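You operate a simulated robot arm through the tools that you are given. There is no shell and no other tool.

Carry out the task below with a simulated robot arm. There is one attempt and no reset: what you move stays moved.

JOB
Put things in order on the sorting table. At the end: the white bottle stands where the tall blue tin stood; the tall blue tin is on the yellow tray; the gold brass roller stands where the grey corner guard stood; the grey corner guard from the sorting table stands on top of the orange reel; whatever was shut is shut again. Leave all else as you found it, and nothing knocked over. Set down upright: tall blue tin.

It is judged by the outcome, as a careful person would: the job done as asked, and still so three seconds after it is handed in. It fails if anything else is knocked over, pushed out of place, dropped, spilled or broken.

ROBOT AND FRAMES
A 6-joint arm with a two-finger parallel gripper, fixed in place. Base frame: the origin is on the floor under the middle of its stand, x ahead of it, y to its left, z up; the work surface is at about z = 820. Lengths are in mm, angles in rad, forces in N, time in s.
With the tool pointing down near the work surface it reaches from about 240 to 640 mm from the base axis. Its first joint turns from -1.152 to 1.152 rad. Payload 2.7 kg.
The TCP is the grasp point between the finger pads, 23 mm short of the fingertips. In the tool frame z runs along the fingers and y along their closing line. The gripper opens to 94 mm. The fingers are 38 mm wide and 10 mm thick; the gripper's body (54 by 96 mm) begins 39 mm behind the TCP.
Orientation is that of the tool frame in the base frame, as a unit quaternion [w, x, y, z]. With the fingers straight down and closing along the base's y, the tool's x points along the base's -x, its y along +y and its z along -z.

CONTROLS
- The arm moves only by the tool play_rows. Its argument "commands" is a list of rows, each a list of 7 numbers: the shift along the base's x, y, z in units of 20 mm (1.0 is 20 mm), then the turn, a rotation vector about the base's x, y, z in units of 6 degrees (1.0 is 6 degrees), then the closure, from 0 (fully open) to 1 (shut). In form: [[tx, ty, tz, wx, wy, wz, claw], ...]. A call has 1 to 20 rows; each row shifts and turns the commanded pose from where the row before left it. A call with a number of a shift or a turn outside -1 to 1 is refused whole. Rows are played at 5 a second. More than 50 mm and 0.15 rad between two rows, or a gripper value outside its range, and nothing of the call is played. Where a pose cannot be reached the arm comes as near as it can. A force on the tool above 40 N (or 10 N above the force at the start of the call, whichever is more), or a blocked arm, ends the call early, and 0.2 s more pass. Each finger travels about 45 mm/s and halts on what it meets, pressing with about 36 N; the grip force reading is that of the motor and also rises with nothing between the fingers. The clock runs only during rows and for 0.2 s after the last one: add rows that do not move to give the fingers time. It gives the time, the measured TCP pose, the force on the tool (base axes), the opening and the grip force at its end, in the units of the frame above (readings bear some noise), with the torque about the TCP (base axes, N m) and any sound that the robot's microphone picked up.
- Cameras (640 x 400 px; columns grow to the right, rows downward): "scene" is fixed at [84.7, -450.8, 1386.4]; the picture's right is [0.61, -0.79, 0.00], its down [-0.57, -0.44, -0.69] and it looks along [0.55, 0.42, -0.73] (base axes); focal length 272 px, centre (320, 200). "wrist" rides on the gripper at [86, 16, -75] in the tool frame; the picture's right is [-0.18, 0.98, 0.00], its down [-0.58, -0.11, -0.81] and it looks along [-0.79, -0.15, 0.59] (tool axes); focal length 243 px, centre (320, 200). There is no depth. A picture from a camera that has moved, and an enlarged one, comes with that camera's place and axes in the base frame and with its lens.
- snapshot(camera): a new picture of that camera. The clock stands still meanwhile.
- enlarge(camera, box): a new picture of the part [left, top, right, bottom] of that camera's present view, enlarged. The clock stands still meanwhile.
- sign_off(): hands the job in; it is judged then, once.

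Places have to be worked out from the pictures, the camera data and where the tool is seen. Open the gripper and draw the arm clear of the work before you hand the job in, unless the task says otherwise.

The tools are called after "Request:" as a command line: name --pt "numbers of a row" for each row, then --argument value for the rest, lists and objects as JSON in quotes. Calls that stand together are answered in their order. play_rows: Moves the arm, as the interface text tells. Its arguments: {"type":"object","properties":{"commands":{"type":"array","items":{"type":"array","items":{"type":"number"}}}},"required":["commands"]} The other tools are called the same way: snapshot (camera) takes a picture; enlarge (camera, box) takes an enlarged picture of a part of a camera's view; sign_off () hands the job in.

At the start:

```text
time_s: 0.0
position: [368.2, -81.8, 1140.3]
orientation: [0.001, 0.001, 1.0, 0.0]
force: [0.2, 0.0, 1.2]
ft_torque: [0.02, -0.02, 0.01]
gripper_width: 94.0
grasp_force: 0.1
```

scene: 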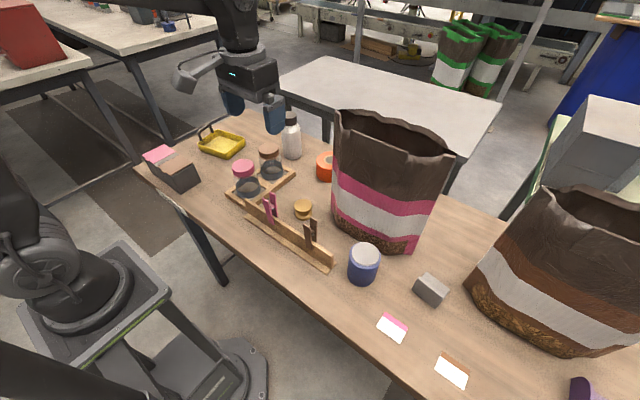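
wrist: 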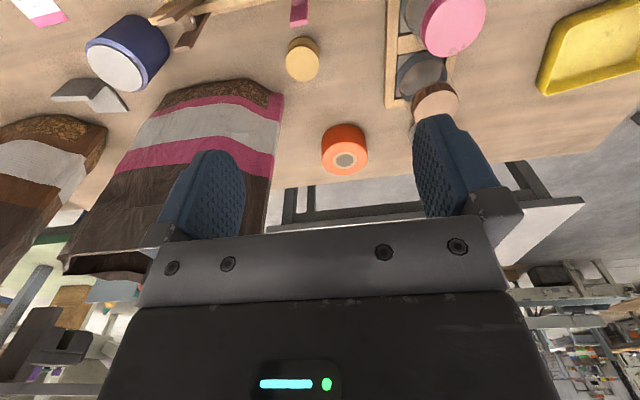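

The scene shows a blue tin, corner guard, orange reel, brass roller, yellow tray and white bottle. I'll enlarge parts of the scene view to locate them accurately.

Request:
enlarge --camera "scene" --box '[130, 90, 350, 230]'

Request:
enlarge --camera "scene" --box '[230, 140, 470, 300]'

Request:
enlarge --camera "scene" --box '[320, 220, 640, 400]'

Request:
snapshot --camera "wrist"

```text
2.86 times, centred on (240, 160) of scene
camera zoom: at [84.7, -450.8, 1386.4], right [0.61, -0.79, 0.0], down [-0.57, -0.44, -0.69], along [0.55, 0.42, -0.73], focal length 776 px, centre (549, 314)
```

zoom: 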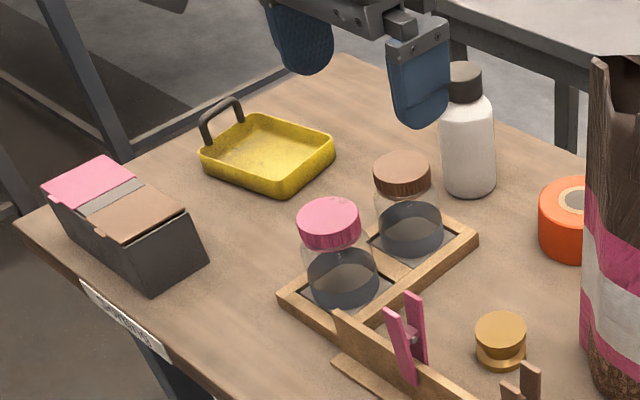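

```text
2.50 times, centred on (350, 220) of scene
camera zoom: at [84.7, -450.8, 1386.4], right [0.61, -0.79, 0.0], down [-0.57, -0.44, -0.69], along [0.55, 0.42, -0.73], focal length 679 px, centre (245, 150)
```

zoom: 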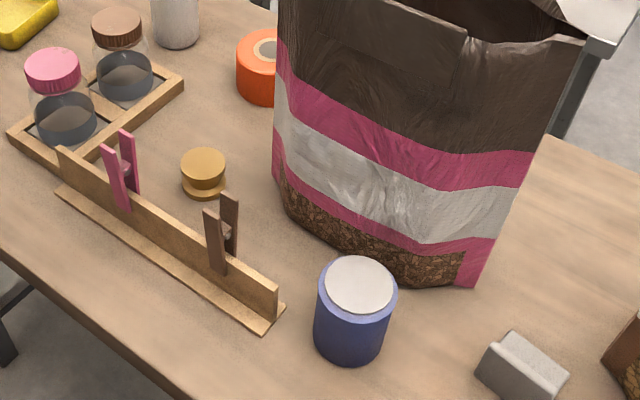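

```text
2.00 times, centred on (480, 310) of scene
camera zoom: at [84.7, -450.8, 1386.4], right [0.61, -0.79, 0.0], down [-0.57, -0.44, -0.69], along [0.55, 0.42, -0.73], focal length 543 px, centre (0, -20)
```

zoom: 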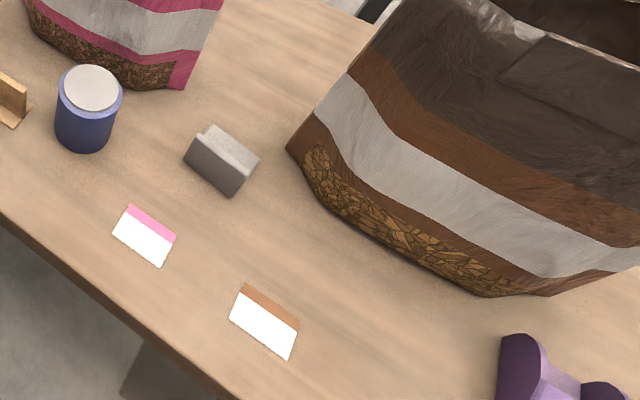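

```text
taken
camera wrist: at [282.2, -64.8, 1214.7], right [0.19, 0.98, 0.0], down [0.58, -0.11, 0.81], along [0.79, -0.15, -0.59], focal length 243 px, centre (320, 200)
```

wrist: 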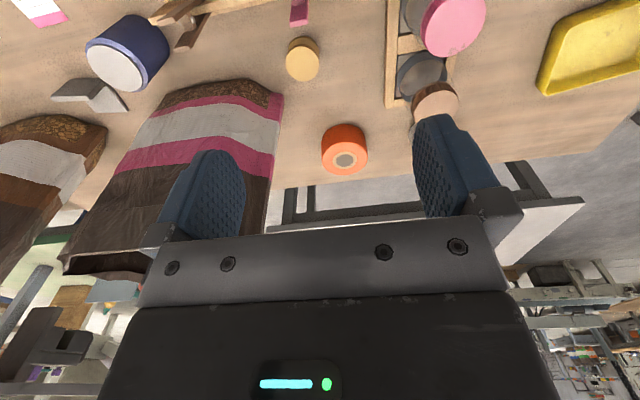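

Rough estimates so far: tin (384,-342), roller (443,-121), reel (617,-80), guard (430,-475), tray centre (501,298), bottle (623,81). I'll enlarge the wrist and scene views to see the shapes of the guard, reel and tray.

Request:
enlarge --camera "wrist" --box '[0, 0, 180, 140]'

Request:
enlarge --camera "wrist" --box '[270, 0, 480, 180]'

Request:
enlarge --camera "scene" --box '[400, 260, 460, 310]'

Request:
enlarge --camera "scene" --box '[190, 110, 350, 210]'

Request:
enlarge --camera "scene" --box '[0, 0, 240, 130]'

Request:
enlarge --camera "scene" --box '[400, 0, 640, 150]'

```text
2.86 times, centred on (90, 70) of wrist
camera zoom: at [282.2, -64.8, 1214.7], right [0.19, 0.98, 0.0], down [0.58, -0.11, 0.81], along [0.79, -0.15, -0.59], focal length 693 px, centre (977, 571)
```

zoom: 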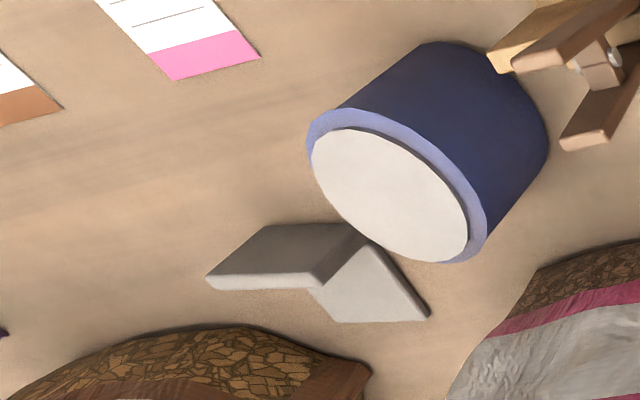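

```text
2.22 times, centred on (375, 90) of wrist
camera zoom: at [282.2, -64.8, 1214.7], right [0.19, 0.98, 0.0], down [0.58, -0.11, 0.81], along [0.79, -0.15, -0.59], focal length 539 px, centre (198, 444)
```

zoom: 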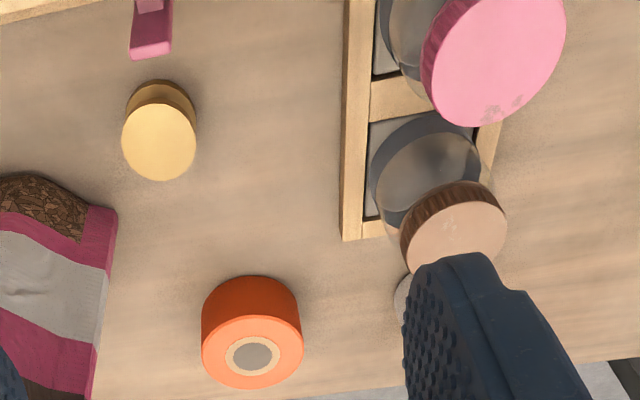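

```text
8.00 times, centred on (430, 285) of scene
camera zoom: at [84.7, -450.8, 1386.4], right [0.61, -0.79, 0.0], down [-0.57, -0.44, -0.69], along [0.55, 0.42, -0.73], focal length 2173 px, centre (-560, -480)
```

zoom: 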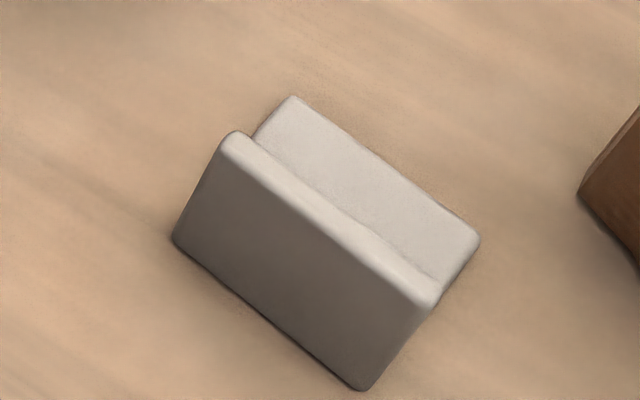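

```text
4.00 times, centred on (270, 160) of scene
camera zoom: at [84.7, -450.8, 1386.4], right [0.61, -0.79, 0.0], down [-0.57, -0.44, -0.69], along [0.55, 0.42, -0.73], focal length 1086 px, centre (520, 360)
```

zoom: 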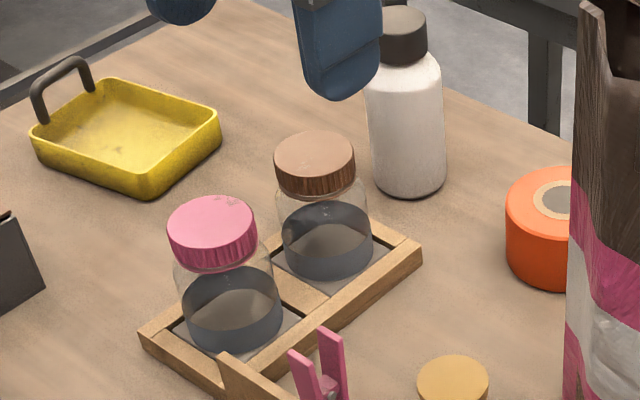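

```text
2.67 times, centred on (120, 65) of scene
camera zoom: at [84.7, -450.8, 1386.4], right [0.61, -0.79, 0.0], down [-0.57, -0.44, -0.69], along [0.55, 0.42, -0.73], focal length 724 px, centre (853, 560)
```

zoom: 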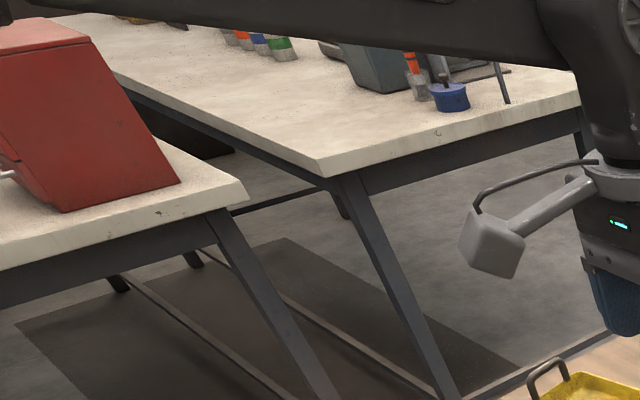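

```text
2.67 times, centred on (520, 75) of scene
camera zoom: at [84.7, -450.8, 1386.4], right [0.61, -0.79, 0.0], down [-0.57, -0.44, -0.69], along [0.55, 0.42, -0.73], focal length 724 px, centre (-213, 533)
```

zoom: 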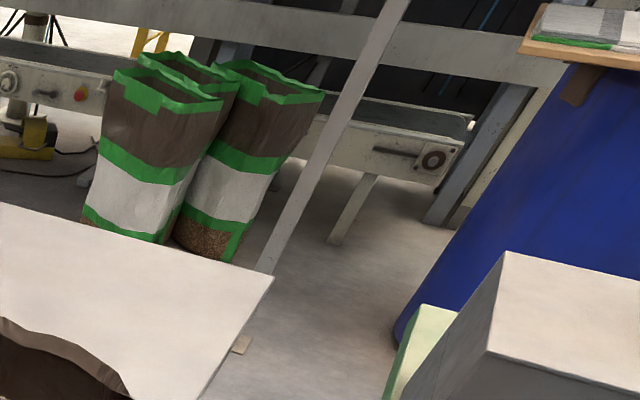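

The guard is an L piece: its upright flange is near the robot (x≈416, y≈-474) and its flat flange points away along +x, each about 56 mm. I'll swing the arm over to the right, in front of the bags, to look at it and the tin more closely.

Request:
play_rows --pt "-0.12 -0.99 -0.19 0 0 0 0" --pt "-0.12 -0.99 -0.19 0 0 0 0" --pt "-0.12 -0.99 -0.19 0 0 0 0" --pt "-0.12 -0.99 -0.19 0 0 0 0" --pt "-0.12 -0.99 -0.19 0 0 0 0" --pt "-0.12 -0.99 -0.19 0 0 0 0" --pt "-0.12 -0.99 -0.19 0 0 0 0" --pt "-0.12 -0.99 -0.19 0 0 0 0" --pt "-0.12 -0.99 -0.19 0 0 0 0" --pt "-0.12 -0.99 -0.19 0 0 0 0" --pt "-0.12 -0.99 -0.19 0 0 0 0" --pt "-0.12 -0.99 -0.19 0 0 0 0" --pt "-0.12 -0.99 -0.19 0 0 0 0" --pt "-0.12 -0.99 -0.19 0 0 0 0" --pt "-0.12 -0.99 -0.19 0 0 0 0" --pt "-0.12 -0.99 -0.19 0 0 0 0" --pt "0 0 0 0 0 0 0"

Request:
snapshot --camera "wrist"

Request:
snapshot --camera "scene"

```text
time_s: 3.6
position: [331.1, -397.6, 1079.4]
orientation: [0.0, 0.001, 1.0, -0.001]
force: [-0.5, -0.1, -0.3]
ft_torque: [0.02, -0.01, 0.01]
gripper_width: 94.1
grasp_force: 0.1
```

```text
taken
camera wrist: at [243.3, -381.7, 1153.7], right [0.19, 0.98, 0.0], down [0.58, -0.11, 0.81], along [0.79, -0.15, -0.59], focal length 243 px, centre (320, 200)
```

wrist: 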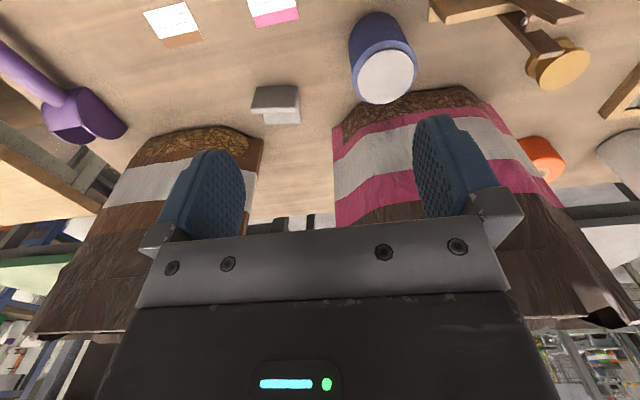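

```text
taken
```

scene: 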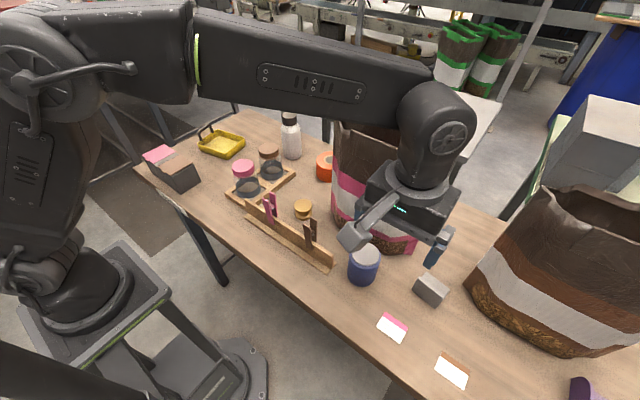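

The tracking is good. I'll enlarge the guard and the tin in this view to refine where they are.

Request:
enlarge --camera "wrist" --box '[230, 70, 326, 130]'

Request:
enlarge --camera "wrist" --box '[320, 0, 480, 110]'

```text
6.67 times, centred on (278, 100) of wrist
camera zoom: at [243.3, -381.7, 1153.7], right [0.19, 0.98, 0.0], down [0.58, -0.11, 0.81], along [0.79, -0.15, -0.59], focal length 1618 px, centre (600, 867)
```

zoom: 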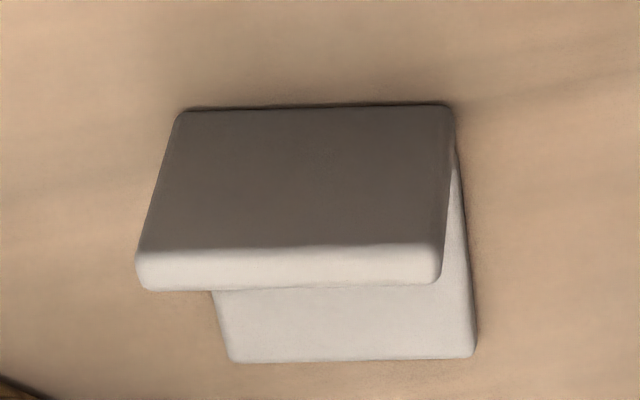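

```text
3.64 times, centred on (400, 55) of wrist
camera zoom: at [243.3, -381.7, 1153.7], right [0.19, 0.98, 0.0], down [0.58, -0.11, 0.81], along [0.79, -0.15, -0.59], focal length 882 px, centre (29, 727)
```

zoom: 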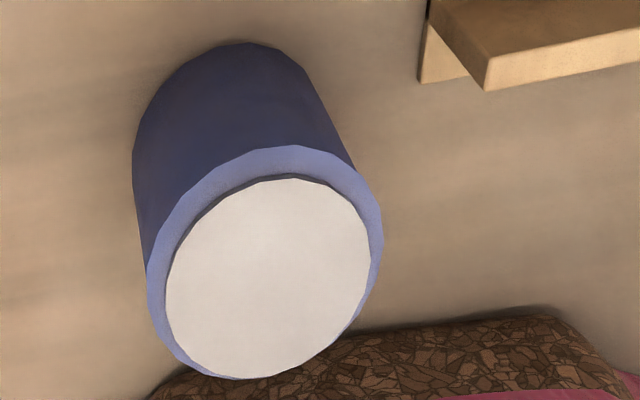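

The guard's footprint centre comes out at about (440,-478.5), with the upright flange mid-plane near (416.5,-475) and its normal about (0.987,-0.163). I'll rotate the tool +80.6° so the fingers close across the upright flange, and move above it.

Request:
play_rows --pt "0.305 -0.276 -0.2 0 0 0.96 0" --pt "0.305 -0.276 -0.2 0 0 0.96 0" --pt "0.305 -0.276 -0.2 0 0 0.96 0" --pt "0.305 -0.276 -0.2 0 0 0.96 0" --pt "0.305 -0.276 -0.2 0 0 0.96 0" --pt "0.305 -0.276 -0.2 0 0 0.96 0.1" --pt "0.305 -0.276 -0.2 0 0 0.96 0.2" --pt "0.305 -0.276 -0.2 0 0 0.96 0.3" --pt "0.305 -0.276 -0.2 0 0 0.96 0.3" --pt "0.305 -0.276 -0.2 0 0 0.96 0.3" --pt "0.305 -0.276 -0.2 0 0 0.96 0.35" --pt "0.305 -0.276 -0.2 0 0 0.96 0.4" --pt "0.305 -0.276 -0.2 0 0 0.96 0.4" --pt "0.305 -0.276 -0.2 0 0 0.95 0.4" --pt "0 0 0 0 0 0 0.4" --pt "0 0 0 0 0 0 0.4"

Request:
snapshot --camera "wrist"

Request:
snapshot --camera "scene"

```text
time_s: 7.0
position: [414.2, -472.5, 1023.9]
orientation: [0.002, -0.646, 0.763, 0.0]
force: [0.7, -0.6, -0.2]
ft_torque: [0.0, 0.0, -0.01]
gripper_width: 56.4
grasp_force: 0.0
out of reach, approached as far as the arm can: row 14
```

```text
taken
camera wrist: at [382.8, -555.2, 1097.4], right [-0.94, 0.34, 0.0], down [0.2, 0.55, 0.81], along [0.28, 0.76, -0.59], focal length 243 px, centre (320, 200)
```

wrist: 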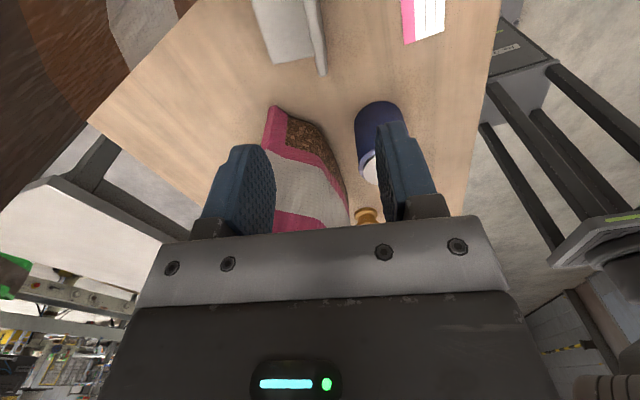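

```text
taken
```

scene: 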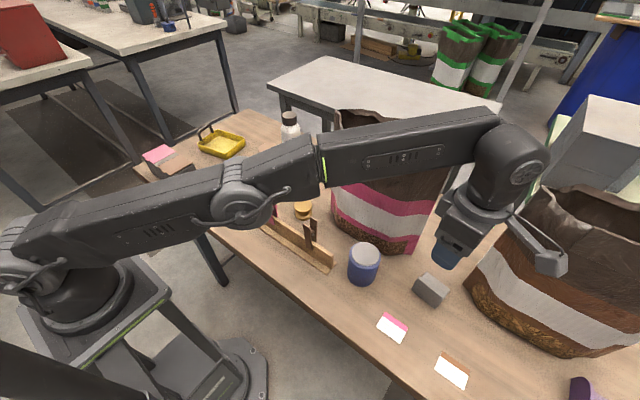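

The tool is turned correctly and is just at its reach limit at this height. I'll descend to z≈900, where the reach is longer, and check the alignment.

Request:
play_rows --pt "0 0 -0.8 0 0 0 0.42" --pt "0 0 -0.8 0 0 0 0.42" --pt "0 0 -0.8 0 0 0 0.42" --pt "0 0 -0.8 0 0 0 0.42" --pt "0 0 -0.8 0 0 0 0.42" --pt "0 0 -0.8 0 0 0 0.42" --pt "0 0 -0.4 0 0 0 0.42" --pt "0 0 0 0 0 0 0.42"

Request:
enlarge --camera "scene" --box '[390, 220, 490, 310]'

Request:
snapshot --camera "wrist"

```text
time_s: 8.8
position: [412.0, -472.1, 918.7]
orientation: [-0.001, -0.646, 0.763, -0.001]
force: [-0.5, 0.3, 0.4]
ft_torque: [-0.01, 0.0, -0.04]
gripper_width: 54.4
grasp_force: 0.0
```

```text
4.44 times, centred on (440, 265) of scene
camera zoom: at [84.7, -450.8, 1386.4], right [0.61, -0.79, 0.0], down [-0.57, -0.44, -0.69], along [0.55, 0.42, -0.73], focal length 1207 px, centre (-213, -89)
```

zoom: 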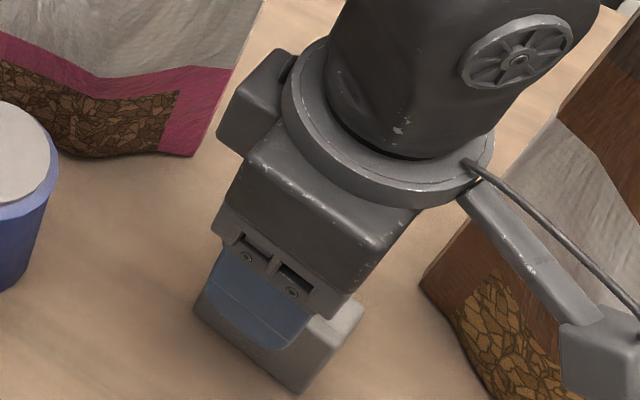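

```text
taken
camera wrist: at [382.3, -555.2, 992.8], right [-0.94, 0.34, 0.0], down [0.2, 0.55, 0.81], along [0.28, 0.76, -0.59], focal length 243 px, centre (320, 200)
```

wrist: 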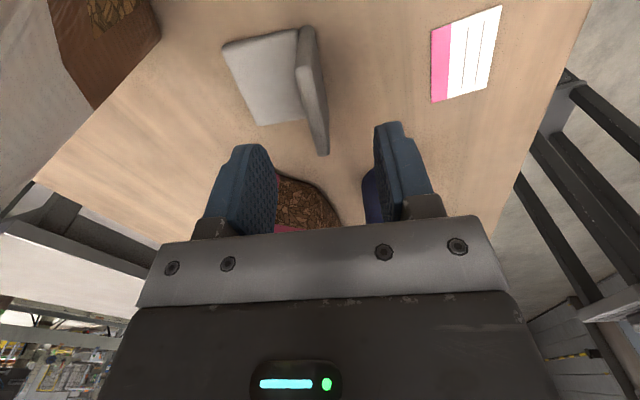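

The arm is now inside its reach at (412,-472). I'll enlarge the wrist view to check where the flange top sits relative to the tool axis (column 320, row ~123 at z=874).

Request:
enlarge --camera "wrist" --box '[200, 10, 400, 180]'

```text
2.35 times, centred on (300, 95) of wrist
camera zoom: at [382.3, -555.2, 992.8], right [-0.94, 0.34, 0.0], down [0.2, 0.55, 0.81], along [0.28, 0.76, -0.59], focal length 571 px, centre (367, 447)
```

zoom: 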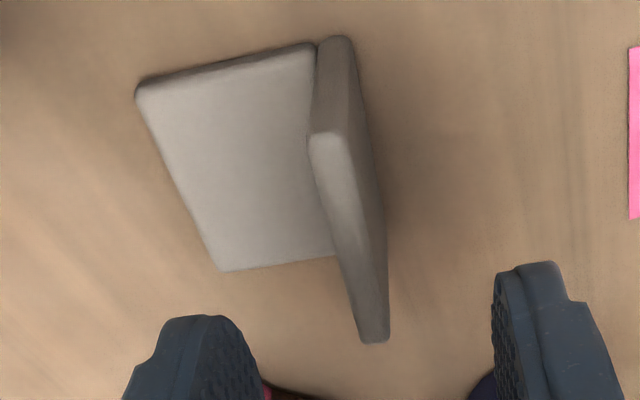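

The flange is 8 mm thick, well aligned, and about 2.5 mm to +x and 3 mm to -y of the tool axis. I'll descend to z≈858 with that correction, which leaves the fingertips about 6 mm above the flat flange.

Request:
play_rows --pt "0.03 -0.035 -0.75 0 0 0 0.42" --pt "0.03 -0.035 -0.75 0 0 0 0.42" --pt "0.03 -0.035 -0.75 0 0 0 0.42" --pt "0.03 -0.035 -0.75 0 0 0 0.42" --pt "0 0 0 0 0 0 0.42"

Request:
enlarge --camera "wrist" --box '[180, 10, 460, 220]'

Request:
enlarge --camera "scene" --box '[390, 220, 490, 310]'

```text
time_s: 10.0
position: [414.7, -476.0, 858.6]
orientation: [0.001, -0.646, 0.763, 0.0]
force: [-0.7, 0.0, 0.1]
ft_torque: [-0.02, -0.02, -0.01]
gripper_width: 54.3
grasp_force: 0.0
```

```text
1.90 times, centred on (320, 115) of wrist
camera zoom: at [384.9, -558.8, 933.0], right [-0.94, 0.34, 0.0], down [0.2, 0.56, 0.81], along [0.28, 0.76, -0.59], focal length 462 px, centre (320, 362)
```

zoom: 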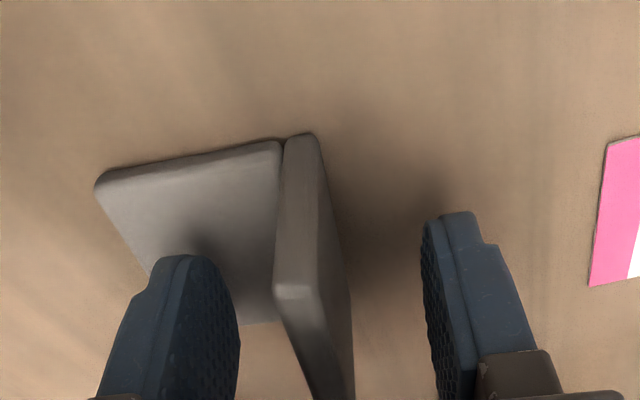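

```text
4.44 times, centred on (440, 265) of scene
camera zoom: at [84.7, -450.8, 1386.4], right [0.61, -0.79, 0.0], down [-0.57, -0.44, -0.69], along [0.55, 0.42, -0.73], focal length 1207 px, centre (-213, -89)
```

zoom: 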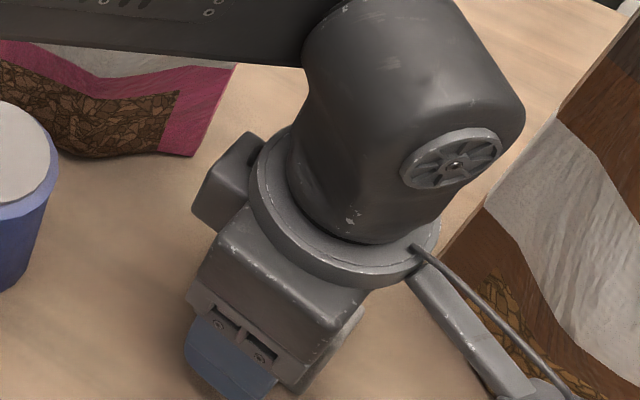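

The fingers straddle the upright flange evenly. I'll close the gripper on it now.

Request:
play_rows --pt "0 0 0 0 0 0 0.6" --pt "0 0 0 0 0 0 0.75" --pt "0 0 0 0 0 0 0.85" --pt "0 0 0 0 0 0 1" --pt "0 0 0 0 0 0 1" --pt "0 0 0 0 0 0 1" --pt "0 0 0 0 0 0 1"

Request:
snapshot --camera "wrist"

```text
time_s: 11.6
position: [415.5, -475.6, 858.2]
orientation: [0.001, -0.646, 0.763, 0.0]
force: [0.4, -0.1, 0.7]
ft_torque: [0.0, 0.01, 0.0]
gripper_width: 8.1
grasp_force: 35.9
```

```text
taken
camera wrist: at [384.9, -558.7, 933.2], right [-0.94, 0.34, 0.0], down [0.2, 0.55, 0.81], along [0.28, 0.76, -0.59], focal length 243 px, centre (320, 200)
```

wrist: 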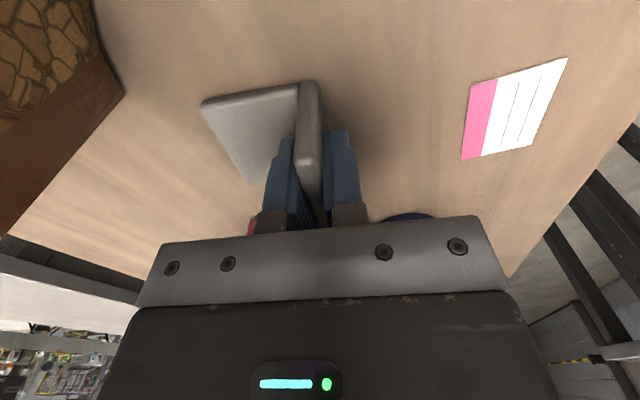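

The flange is gripped at 8.1 mm opening and 36 N. I'll lift straight up a little, then draw back toward the base while rising.

Request:
play_rows --pt "0 0 0.25 0 0 0 1" --pt "0 0 0.5 0 0 0 1" --pt "0 0 0.8 0 0 0 1" --pt "-0.3 0.3 0.8 0 0 0 1" --pt "-0.5 0.5 0.8 0 0 0 1" --pt "-0.5 0.5 0.8 0 0 0 1" --pt "-0.5 0.5 0.8 0 0 0 1" --pt "-0.5 0.5 0.8 0 0 0 1" --pt "-0.5 0.5 0.8 0 0 0 1" --pt "-0.5 0.5 0.8 0 0 0 1" --pt "-0.3 0.3 0.8 0 0 0 1" --pt "0 0 0 0 0 0 1"

Request:
snapshot --camera "wrist"

Request:
snapshot --camera "scene"

```text
time_s: 14.2
position: [343.9, -403.0, 1018.1]
orientation: [0.002, -0.646, 0.763, 0.0]
force: [1.2, -0.2, -0.4]
ft_torque: [0.0, -0.03, -0.03]
gripper_width: 7.5
grasp_force: 35.6
```

```text
taken
camera wrist: at [313.4, -485.7, 1092.6], right [-0.94, 0.34, 0.0], down [0.2, 0.55, 0.81], along [0.28, 0.76, -0.59], focal length 243 px, centre (320, 200)
```

wrist: 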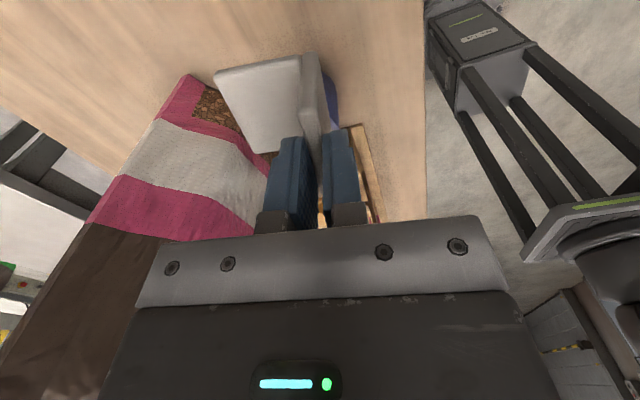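

```text
taken
```

scene: 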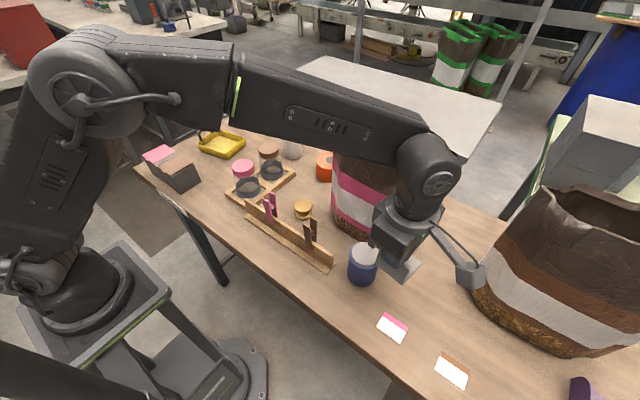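

The guard is held firmly. I'll travel in front of the bag to y≈-140 while turning the tool back to its original heading, so the flat flange points to -y.

Request:
play_rows --pt "0 0.94 0.15 0 0 -0.96 1" --pt "0 0.94 0.15 0 0 -0.96 1" --pt "0 0.94 0.15 0 0 -0.96 1" --pt "0 0.94 0.15 0 0 -0.96 1" --pt "0 0.94 0.15 0 0 -0.96 1" --pt "0 0.94 0.15 0 0 -0.96 1" --pt "0 0.94 0.15 0 0 -0.96 1" --pt "0 0.94 0.15 0 0 -0.96 1" --pt "0 0.94 0.15 0 0 -0.96 1" --pt "0 0.94 0.15 0 0 -0.96 1" --pt "0 0.94 0.15 0 0 -0.96 1" --pt "0 0.94 0.15 0 0 -0.96 1" --pt "0.3 0.94 0.15 0 0 -0.96 1" --pt "0.5 0.94 0.15 0 0 -0.95 1" --pt "0.8 0 0 0 0 0 1" --pt "0.8 0 0 0 0 0 1" --pt "0 0 0 0 0 0 1"

Request:
snapshot --camera "wrist"

Request:
snapshot --camera "scene"

```text
time_s: 17.8
position: [393.0, -140.2, 1059.0]
orientation: [-0.001, 0.001, 1.0, 0.0]
force: [0.2, -0.8, -0.6]
ft_torque: [0.0, -0.02, 0.0]
gripper_width: 7.4
grasp_force: 35.9
```

```text
taken
camera wrist: at [305.6, -124.1, 1134.2], right [0.19, 0.98, 0.0], down [0.58, -0.11, 0.81], along [0.79, -0.15, -0.59], focal length 243 px, centre (320, 200)
```

wrist: 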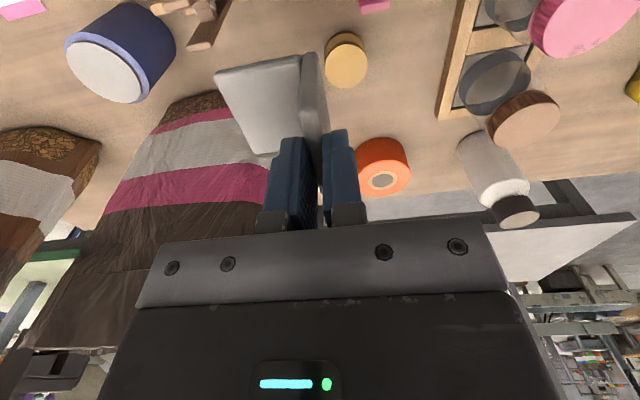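

```text
taken
```

scene: 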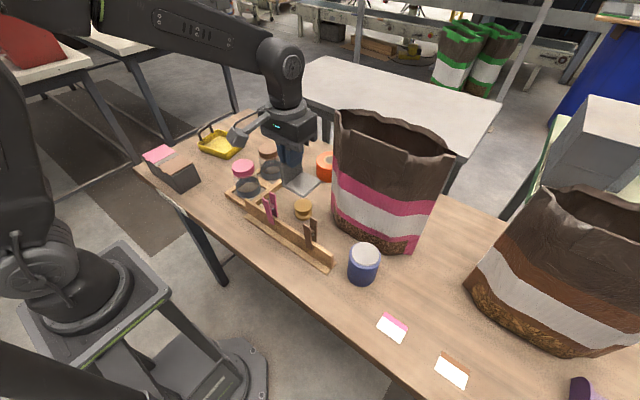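

The guard is still held. I'll enlarge the reel, roller and bottle in this wrist view to refine their positions.

Request:
enlarge --camera "wrist" --box '[300, 20, 440, 210]'

Request:
enlarge --camera "wrist" --box '[420, 0, 640, 240]'

```text
2.11 times, centred on (370, 115) of wrist
camera zoom: at [305.6, -124.1, 1134.2], right [0.19, 0.98, 0.0], down [0.58, -0.11, 0.81], along [0.79, -0.15, -0.59], focal length 511 px, centre (215, 379)
```

zoom: 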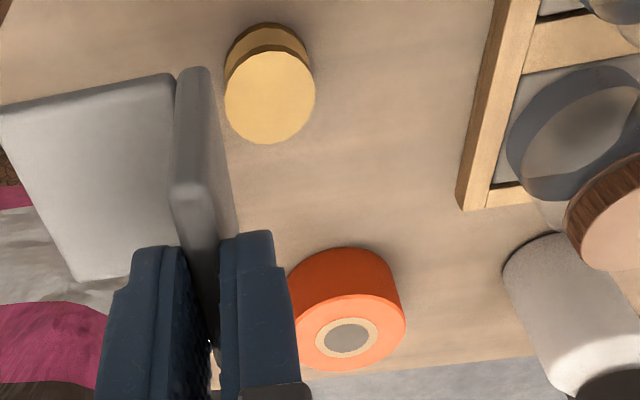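

```text
1.67 times, centred on (530, 120) of wrist
camera zoom: at [305.6, -124.1, 1134.2], right [0.19, 0.98, 0.0], down [0.58, -0.11, 0.81], along [0.79, -0.15, -0.59], focal length 404 px, centre (-30, 333)
```

zoom: 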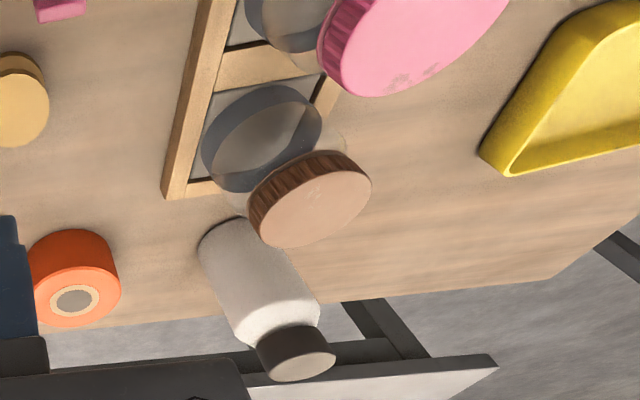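

The reel's centre is at about (622,-78), its top is at z≈870, and its diameter is about 90 mm. I'll move over it with the TCP at y≈-54, which puts the guard's base centred on the reel, and stop at z≈960.

Request:
play_rows --pt "0.4 0.856 -0.3 0 0 0 1" --pt "0.4 0.856 -0.3 0 0 0 1" --pt "0.4 0.856 -0.3 0 0 0 1" --pt "0.4 0.856 -0.3 0 0 0 1" --pt "0.4 0.856 -0.3 0 0 0 1" --pt "0.945 0 -0.345 0 0 0 1" --pt "0.945 0 -0.345 0 0 0 1" --pt "0.945 0 -0.345 0 0 0 1" --pt "0.945 0 -0.345 0 0 0 1" --pt "0.945 0 -0.345 0 0 0 1" --pt "0.945 0 -0.345 0 0 0 1" --pt "0.945 0 -0.345 0 0 0 1" --pt "0.945 0 -0.345 0 0 0 1" --pt "0.945 0 -0.345 0 0 0 1" --pt "0.945 0 -0.345 0 0 0 1" --pt "0 0 0 0 0 0 1"

Request:
snapshot --camera "wrist"

Request:
snapshot --camera "scene"

```text
time_s: 21.2
position: [620.5, -55.1, 960.6]
orientation: [-0.001, 0.0, 1.0, 0.0]
force: [-0.3, 0.7, 0.5]
ft_torque: [0.01, 0.02, 0.04]
gripper_width: 7.5
grasp_force: 35.9
```

```text
taken
camera wrist: at [534.0, -37.9, 1035.2], right [0.19, 0.98, 0.0], down [0.58, -0.11, 0.81], along [0.79, -0.15, -0.59], focal length 243 px, centre (320, 200)
```

wrist: 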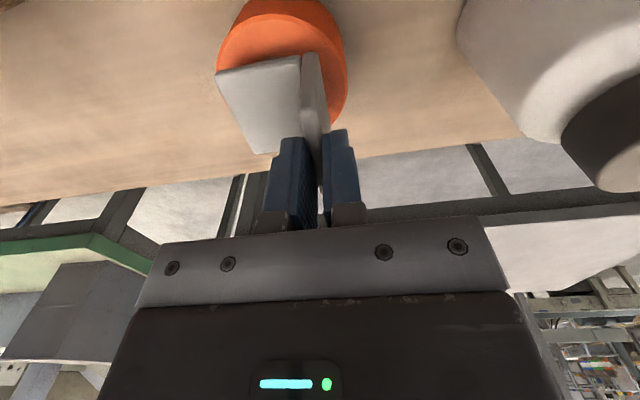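

```text
taken
```

scene: 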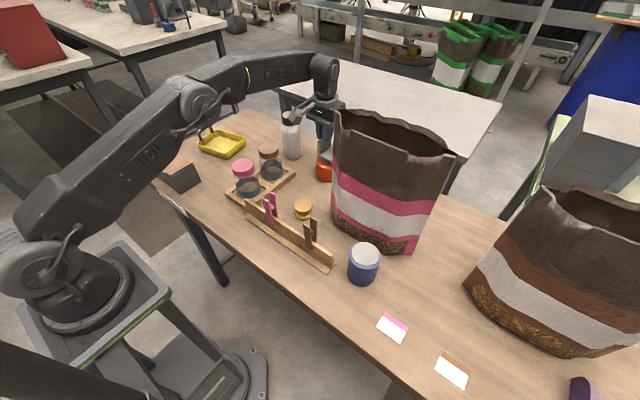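

The reel is directly below the guard. I'll enlarge to check the centring before lowering.

Request:
enlarge --camera "wrist" --box '[190, 0, 390, 160]'

Request:
enlarge --camera "scene" --box '[280, 80, 380, 200]'

```text
2.50 times, centred on (290, 80) of wrist
camera zoom: at [534.0, -37.9, 1035.2], right [0.19, 0.98, 0.0], down [0.58, -0.11, 0.81], along [0.79, -0.15, -0.59], focal length 606 px, centre (395, 500)
```

zoom: 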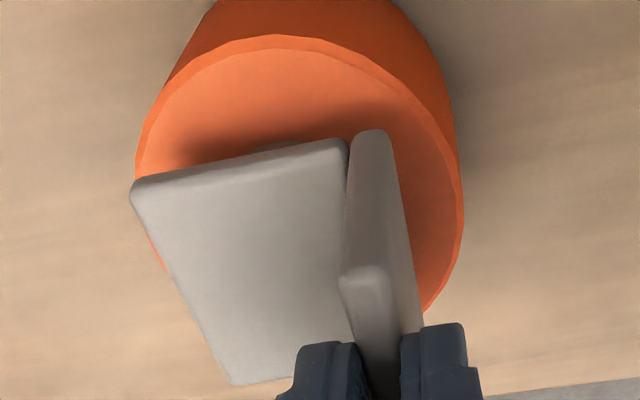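

```text
3.33 times, centred on (330, 140) of scene
camera zoom: at [84.7, -450.8, 1386.4], right [0.61, -0.79, 0.0], down [-0.57, -0.44, -0.69], along [0.55, 0.42, -0.73], focal length 905 px, centre (287, 400)
```

zoom: 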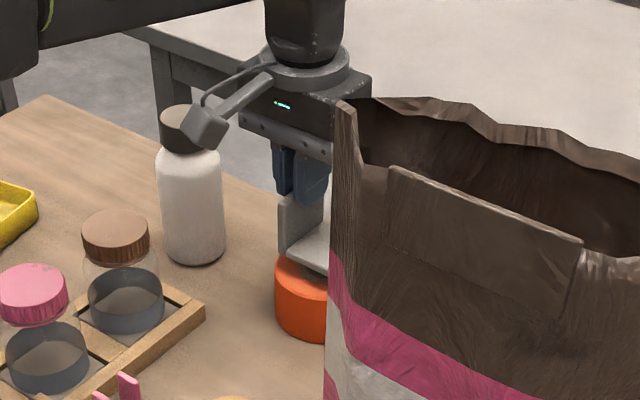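

The centring is within about 3 mm; the reel is slightly further to -y. I'll shift 2 mm to -y and lower to just above the reel top.

Request:
play_rows --pt "0 -0.1 -0.5 0 0 0 1" --pt "0 0 -0.5 0 0 0 1" --pt "0 0 -0.5 0 0 0 1" --pt "0 0 -0.5 0 0 0 1" --pt "0 0 -0.25 0 0 0 1" --pt "0 0 0 0 0 0 1"

Request:
enlarge --camera "scene" --box '[290, 100, 370, 190]'

Request:
enlarge --camera "wrist" --box '[190, 0, 390, 160]'

```text
time_s: 22.2
position: [624.6, -56.0, 935.7]
orientation: [0.009, 0.0, 1.0, -0.002]
force: [1.5, 0.7, 2.9]
ft_torque: [0.0, 0.08, -0.01]
gripper_width: 7.5
grasp_force: 36.1
stopped in row 4: the force on the tool passed its limit at 50 N (the readings are from after the stop); the commanded pose is now the measured one
```

```text
4.44 times, centred on (330, 145) of scene
camera zoom: at [84.7, -450.8, 1386.4], right [0.61, -0.79, 0.0], down [-0.57, -0.44, -0.69], along [0.55, 0.42, -0.73], focal length 1207 px, centre (276, 444)
```

zoom: 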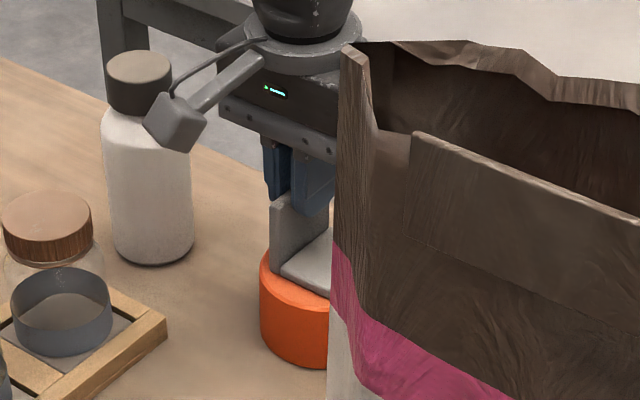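

```text
2.50 times, centred on (290, 80) of wrist
camera zoom: at [536.0, -40.5, 1008.3], right [0.18, 0.98, 0.0], down [0.57, -0.11, 0.82], along [0.8, -0.15, -0.57], focal length 606 px, centre (395, 500)
```

zoom: 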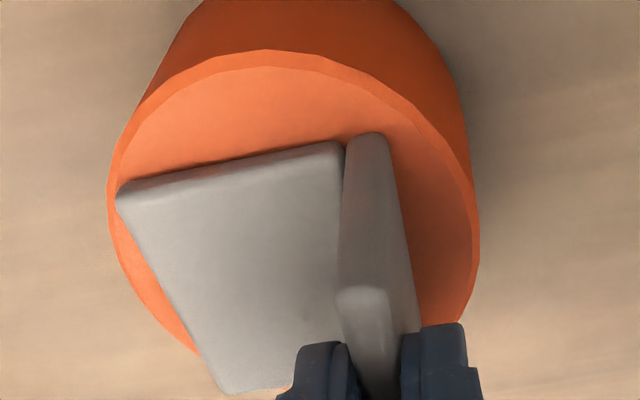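

The tool stopped on contact earlier than I expected (TCP z≈936). I'll look closely at what is touching before doing anything else.

Request:
enlarge --camera "scene" --box '[305, 120, 345, 190]'

Request:
snapshot --camera "scene"

Request:
snapshot --camera "wrist"

```text
5.71 times, centred on (325, 155) of scene
camera zoom: at [84.7, -450.8, 1386.4], right [0.61, -0.79, 0.0], down [-0.57, -0.44, -0.69], along [0.55, 0.42, -0.73], focal length 1552 px, centre (291, 457)
```

zoom: 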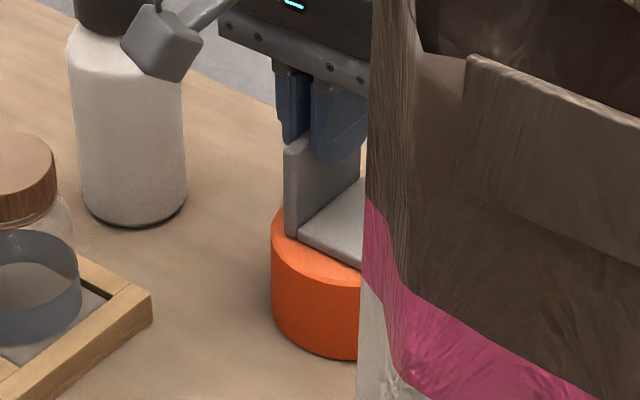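

```text
taken
```

scene: 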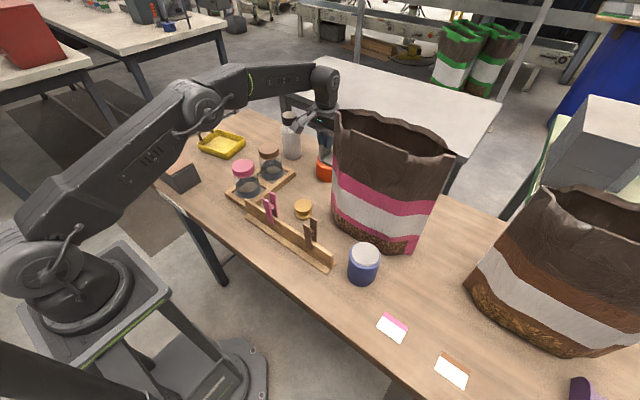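

```text
taken
camera wrist: at [536.0, -40.5, 1008.3], right [0.18, 0.98, 0.0], down [0.57, -0.11, 0.82], along [0.8, -0.15, -0.57], focal length 243 px, centre (320, 200)
```

wrist: 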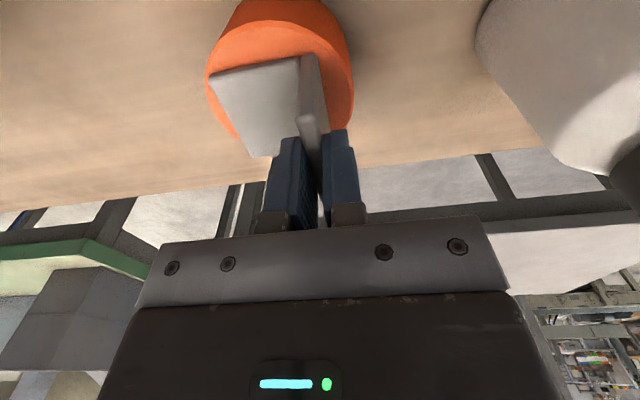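

The pictures show the guard slid about 20 mm down in the fingers during the lift, so its base is already at the reel top (z≈873), and the reel has not moved. The tool tilted about 1° on contact, so I'll level it gently and read the force.

Request:
play_rows --pt "0 0 0.05 0 0.17 0 1" --pt "0 0 0 0 0 0 1" --pt "0 0 0 0 0 0 1"

Request:
enlarge --camera "wrist" --box '[190, 0, 390, 160]'

Request:
enlarge --camera "scene" --box '[305, 120, 345, 190]'

```text
time_s: 23.0
position: [623.3, -55.9, 936.0]
orientation: [0.0, 0.0, 1.0, -0.001]
force: [-0.1, -0.2, 4.0]
ft_torque: [-0.03, -0.18, -0.03]
gripper_width: 7.5
grasp_force: 35.8
```

```text
2.50 times, centred on (290, 80) of wrist
camera zoom: at [537.2, -40.4, 1010.5], right [0.18, 0.98, 0.0], down [0.58, -0.11, 0.81], along [0.79, -0.15, -0.59], focal length 606 px, centre (395, 500)
```

zoom: 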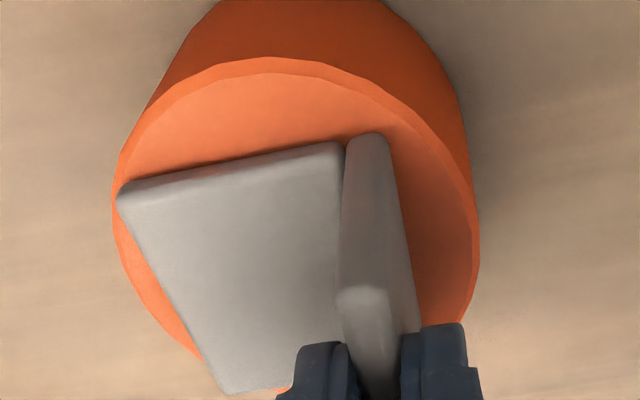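

```text
5.71 times, centred on (325, 155) of scene
camera zoom: at [84.6, -450.8, 1386.4], right [0.61, -0.79, 0.0], down [-0.57, -0.44, -0.69], along [0.55, 0.42, -0.73], focal length 1552 px, centre (291, 457)
```

zoom: 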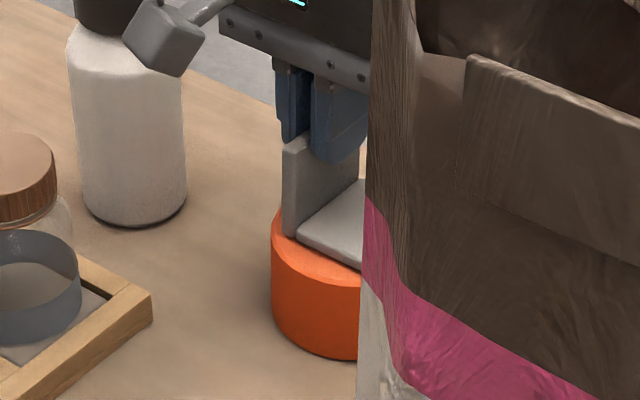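

There is light contact (4 N), the guard is seated on the reel and is well centred. I'll open the fingers gently and rise straight up.

Request:
play_rows --pt "0 0 -0.03 0 0 0 1" --pt "0 0 0 0 0 0 0.92" --pt "0 0 0 0 0 0 0.88" --pt "0 0 0 0 0 0 0.8" --pt "0 0 0 0 0 0 0.7" --pt "0 0 0 0 0 0 0.6" --pt "0 0 0 0 0 0 0.6" --pt "0 0 0.3 0 0 0 0.6" --pt "0 0 0.6 0 0 0 0.6" --pt "0 0 0.8 0 0 0 0.6" --pt "0 0 0.8 0 0 0 0.6" --pt "0 0 0.5 0 0 0 0.6" --pt "0 0 0 0 0 0 0.6"

Request:
enlarge --camera "wrist" --box '[190, 0, 430, 200]'

Request:
enlarge --camera "scene" --box '[295, 110, 355, 190]'

```text
time_s: 25.8
position: [623.5, -57.0, 996.0]
orientation: [0.0, 0.0, 1.0, -0.002]
force: [-0.1, 1.3, -0.7]
ft_torque: [0.0, -0.02, 0.0]
gripper_width: 37.4
grasp_force: 0.1
```

```text
2.00 times, centred on (310, 100) of wrist
camera zoom: at [537.0, -40.7, 1069.7], right [0.18, 0.98, 0.0], down [0.58, -0.11, 0.81], along [0.79, -0.15, -0.59], focal length 485 px, centre (340, 400)
```

zoom: 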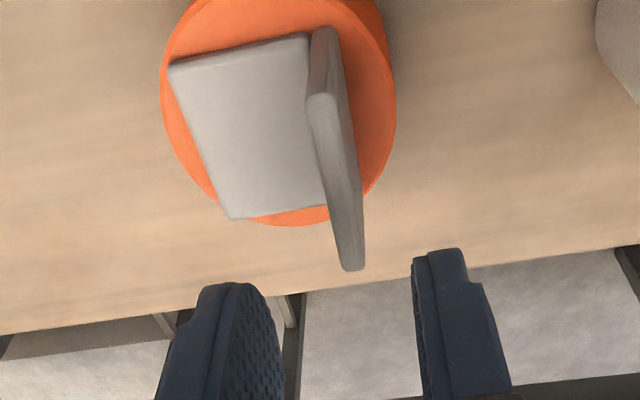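

```text
5.00 times, centred on (325, 150) of scene
camera zoom: at [84.7, -450.8, 1386.4], right [0.61, -0.79, 0.0], down [-0.57, -0.44, -0.69], along [0.55, 0.42, -0.73], focal length 1358 px, centre (295, 450)
```

zoom: 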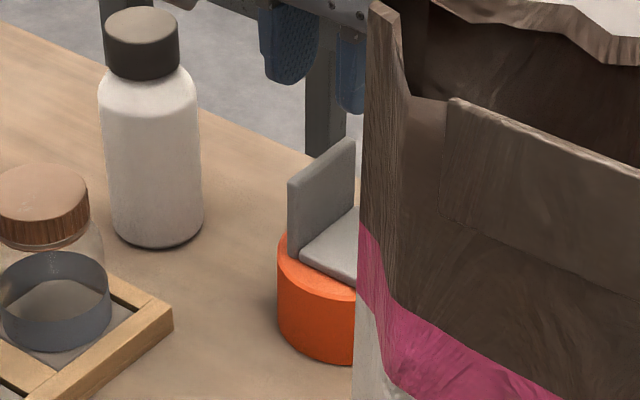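

The guard stands upright on the reel. Next is the roller at (441,-120). The clothes pegs near (366,-102) are about 125 mm tall, so I'll turn the tool -100° to keep the camera bracket away from them, and move above the roller with its centre slightly outboard in the pads.

Request:
play_rows --pt "0 0 0.8 0 0 0 0.5" --pt "0 0 0.8 0 0 0 0.4" --pt "-0.53 -0.156 0 0 0 -0.98 0.3" --pt "-0.53 -0.156 0 0 0 -0.98 0.3" --pt "-0.53 -0.156 0 0 0 -0.98 0.3" --pt "-0.53 -0.156 0 0 0 -0.98 0.3" --pt "-0.53 -0.156 0 0 0 -0.98 0.3" --pt "-0.53 -0.156 0 0 0 -0.98 0.3" --pt "-0.53 -0.156 0 0 0 -0.98 0.3" --pt "-0.53 -0.156 0 0 0 -0.98 0.3" --pt "-0.53 -0.156 0 0 0 -0.98 0.3" --pt "-0.53 -0.156 0 0 0 -0.98 0.3" --pt "-0.53 -0.156 0 0 0 -0.98 0.3" --pt "-0.53 -0.156 0 0 0 -0.98 0.3" --pt "-0.53 -0.156 0 0 0 -0.98 0.3" --pt "-0.53 -0.156 0 0 0 -0.98 0.3" --pt "-0.53 -0.156 0 0 0 -0.98 0.3" --pt "-0.53 -0.156 0 0 0 -0.98 0.3" --pt "-0.53 -0.156 0 0 0 -0.98 0.3" --pt "0 0 0 0 0 0 0.3"

Request:
snapshot --camera "wrist"

Request:
snapshot --camera "scene"

```text
time_s: 30.0
position: [444.1, -109.0, 1026.0]
orientation: [-0.001, 0.767, 0.642, -0.001]
force: [0.8, -0.9, -0.7]
ft_torque: [-0.03, -0.01, 0.04]
gripper_width: 65.6
grasp_force: 0.0
```

```text
taken
camera wrist: at [474.7, -27.3, 1101.4], right [0.94, -0.35, 0.0], down [-0.21, -0.55, 0.81], along [-0.29, -0.75, -0.59], focal length 243 px, centre (320, 200)
```

wrist: 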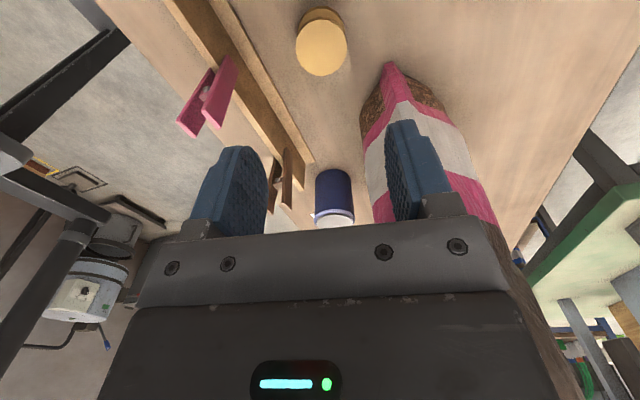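

```text
taken
```

scene: 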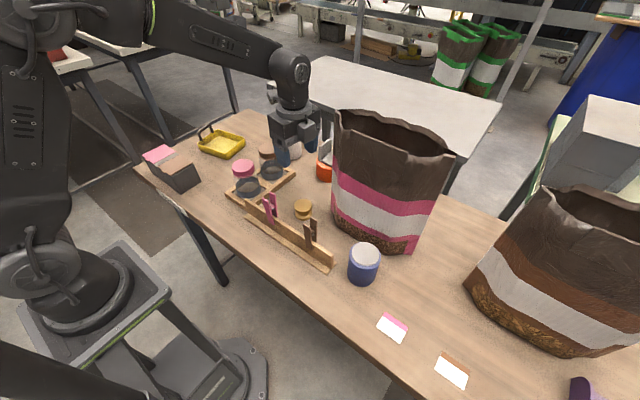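

The roller and pegs are visible from this side. I'll enlarge to fix the roller's centre and the peg clearance.

Request:
enlarge --camera "wrist" --box '[270, 0, 380, 90]'

Request:
enlarge --camera "wrist" --box '[160, 0, 320, 220]'

```text
4.44 times, centred on (325, 45) of wrist
camera zoom: at [474.7, -27.3, 1101.4], right [0.94, -0.35, 0.0], down [-0.21, -0.55, 0.81], along [-0.29, -0.75, -0.59], focal length 1078 px, centre (298, 889)
```

zoom: 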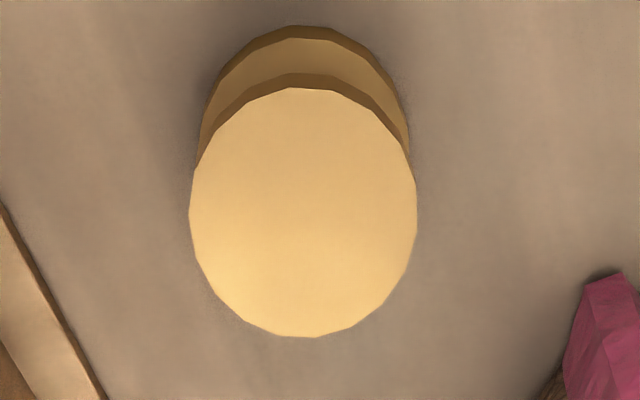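

```text
1.82 times, centred on (240, 110) of wrist
camera zoom: at [474.7, -27.3, 1101.4], right [0.94, -0.35, 0.0], down [-0.21, -0.55, 0.81], along [-0.29, -0.75, -0.59], focal length 441 px, centre (466, 364)
```

zoom: 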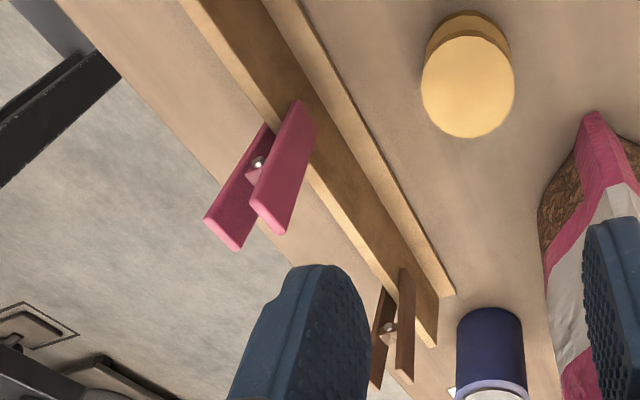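

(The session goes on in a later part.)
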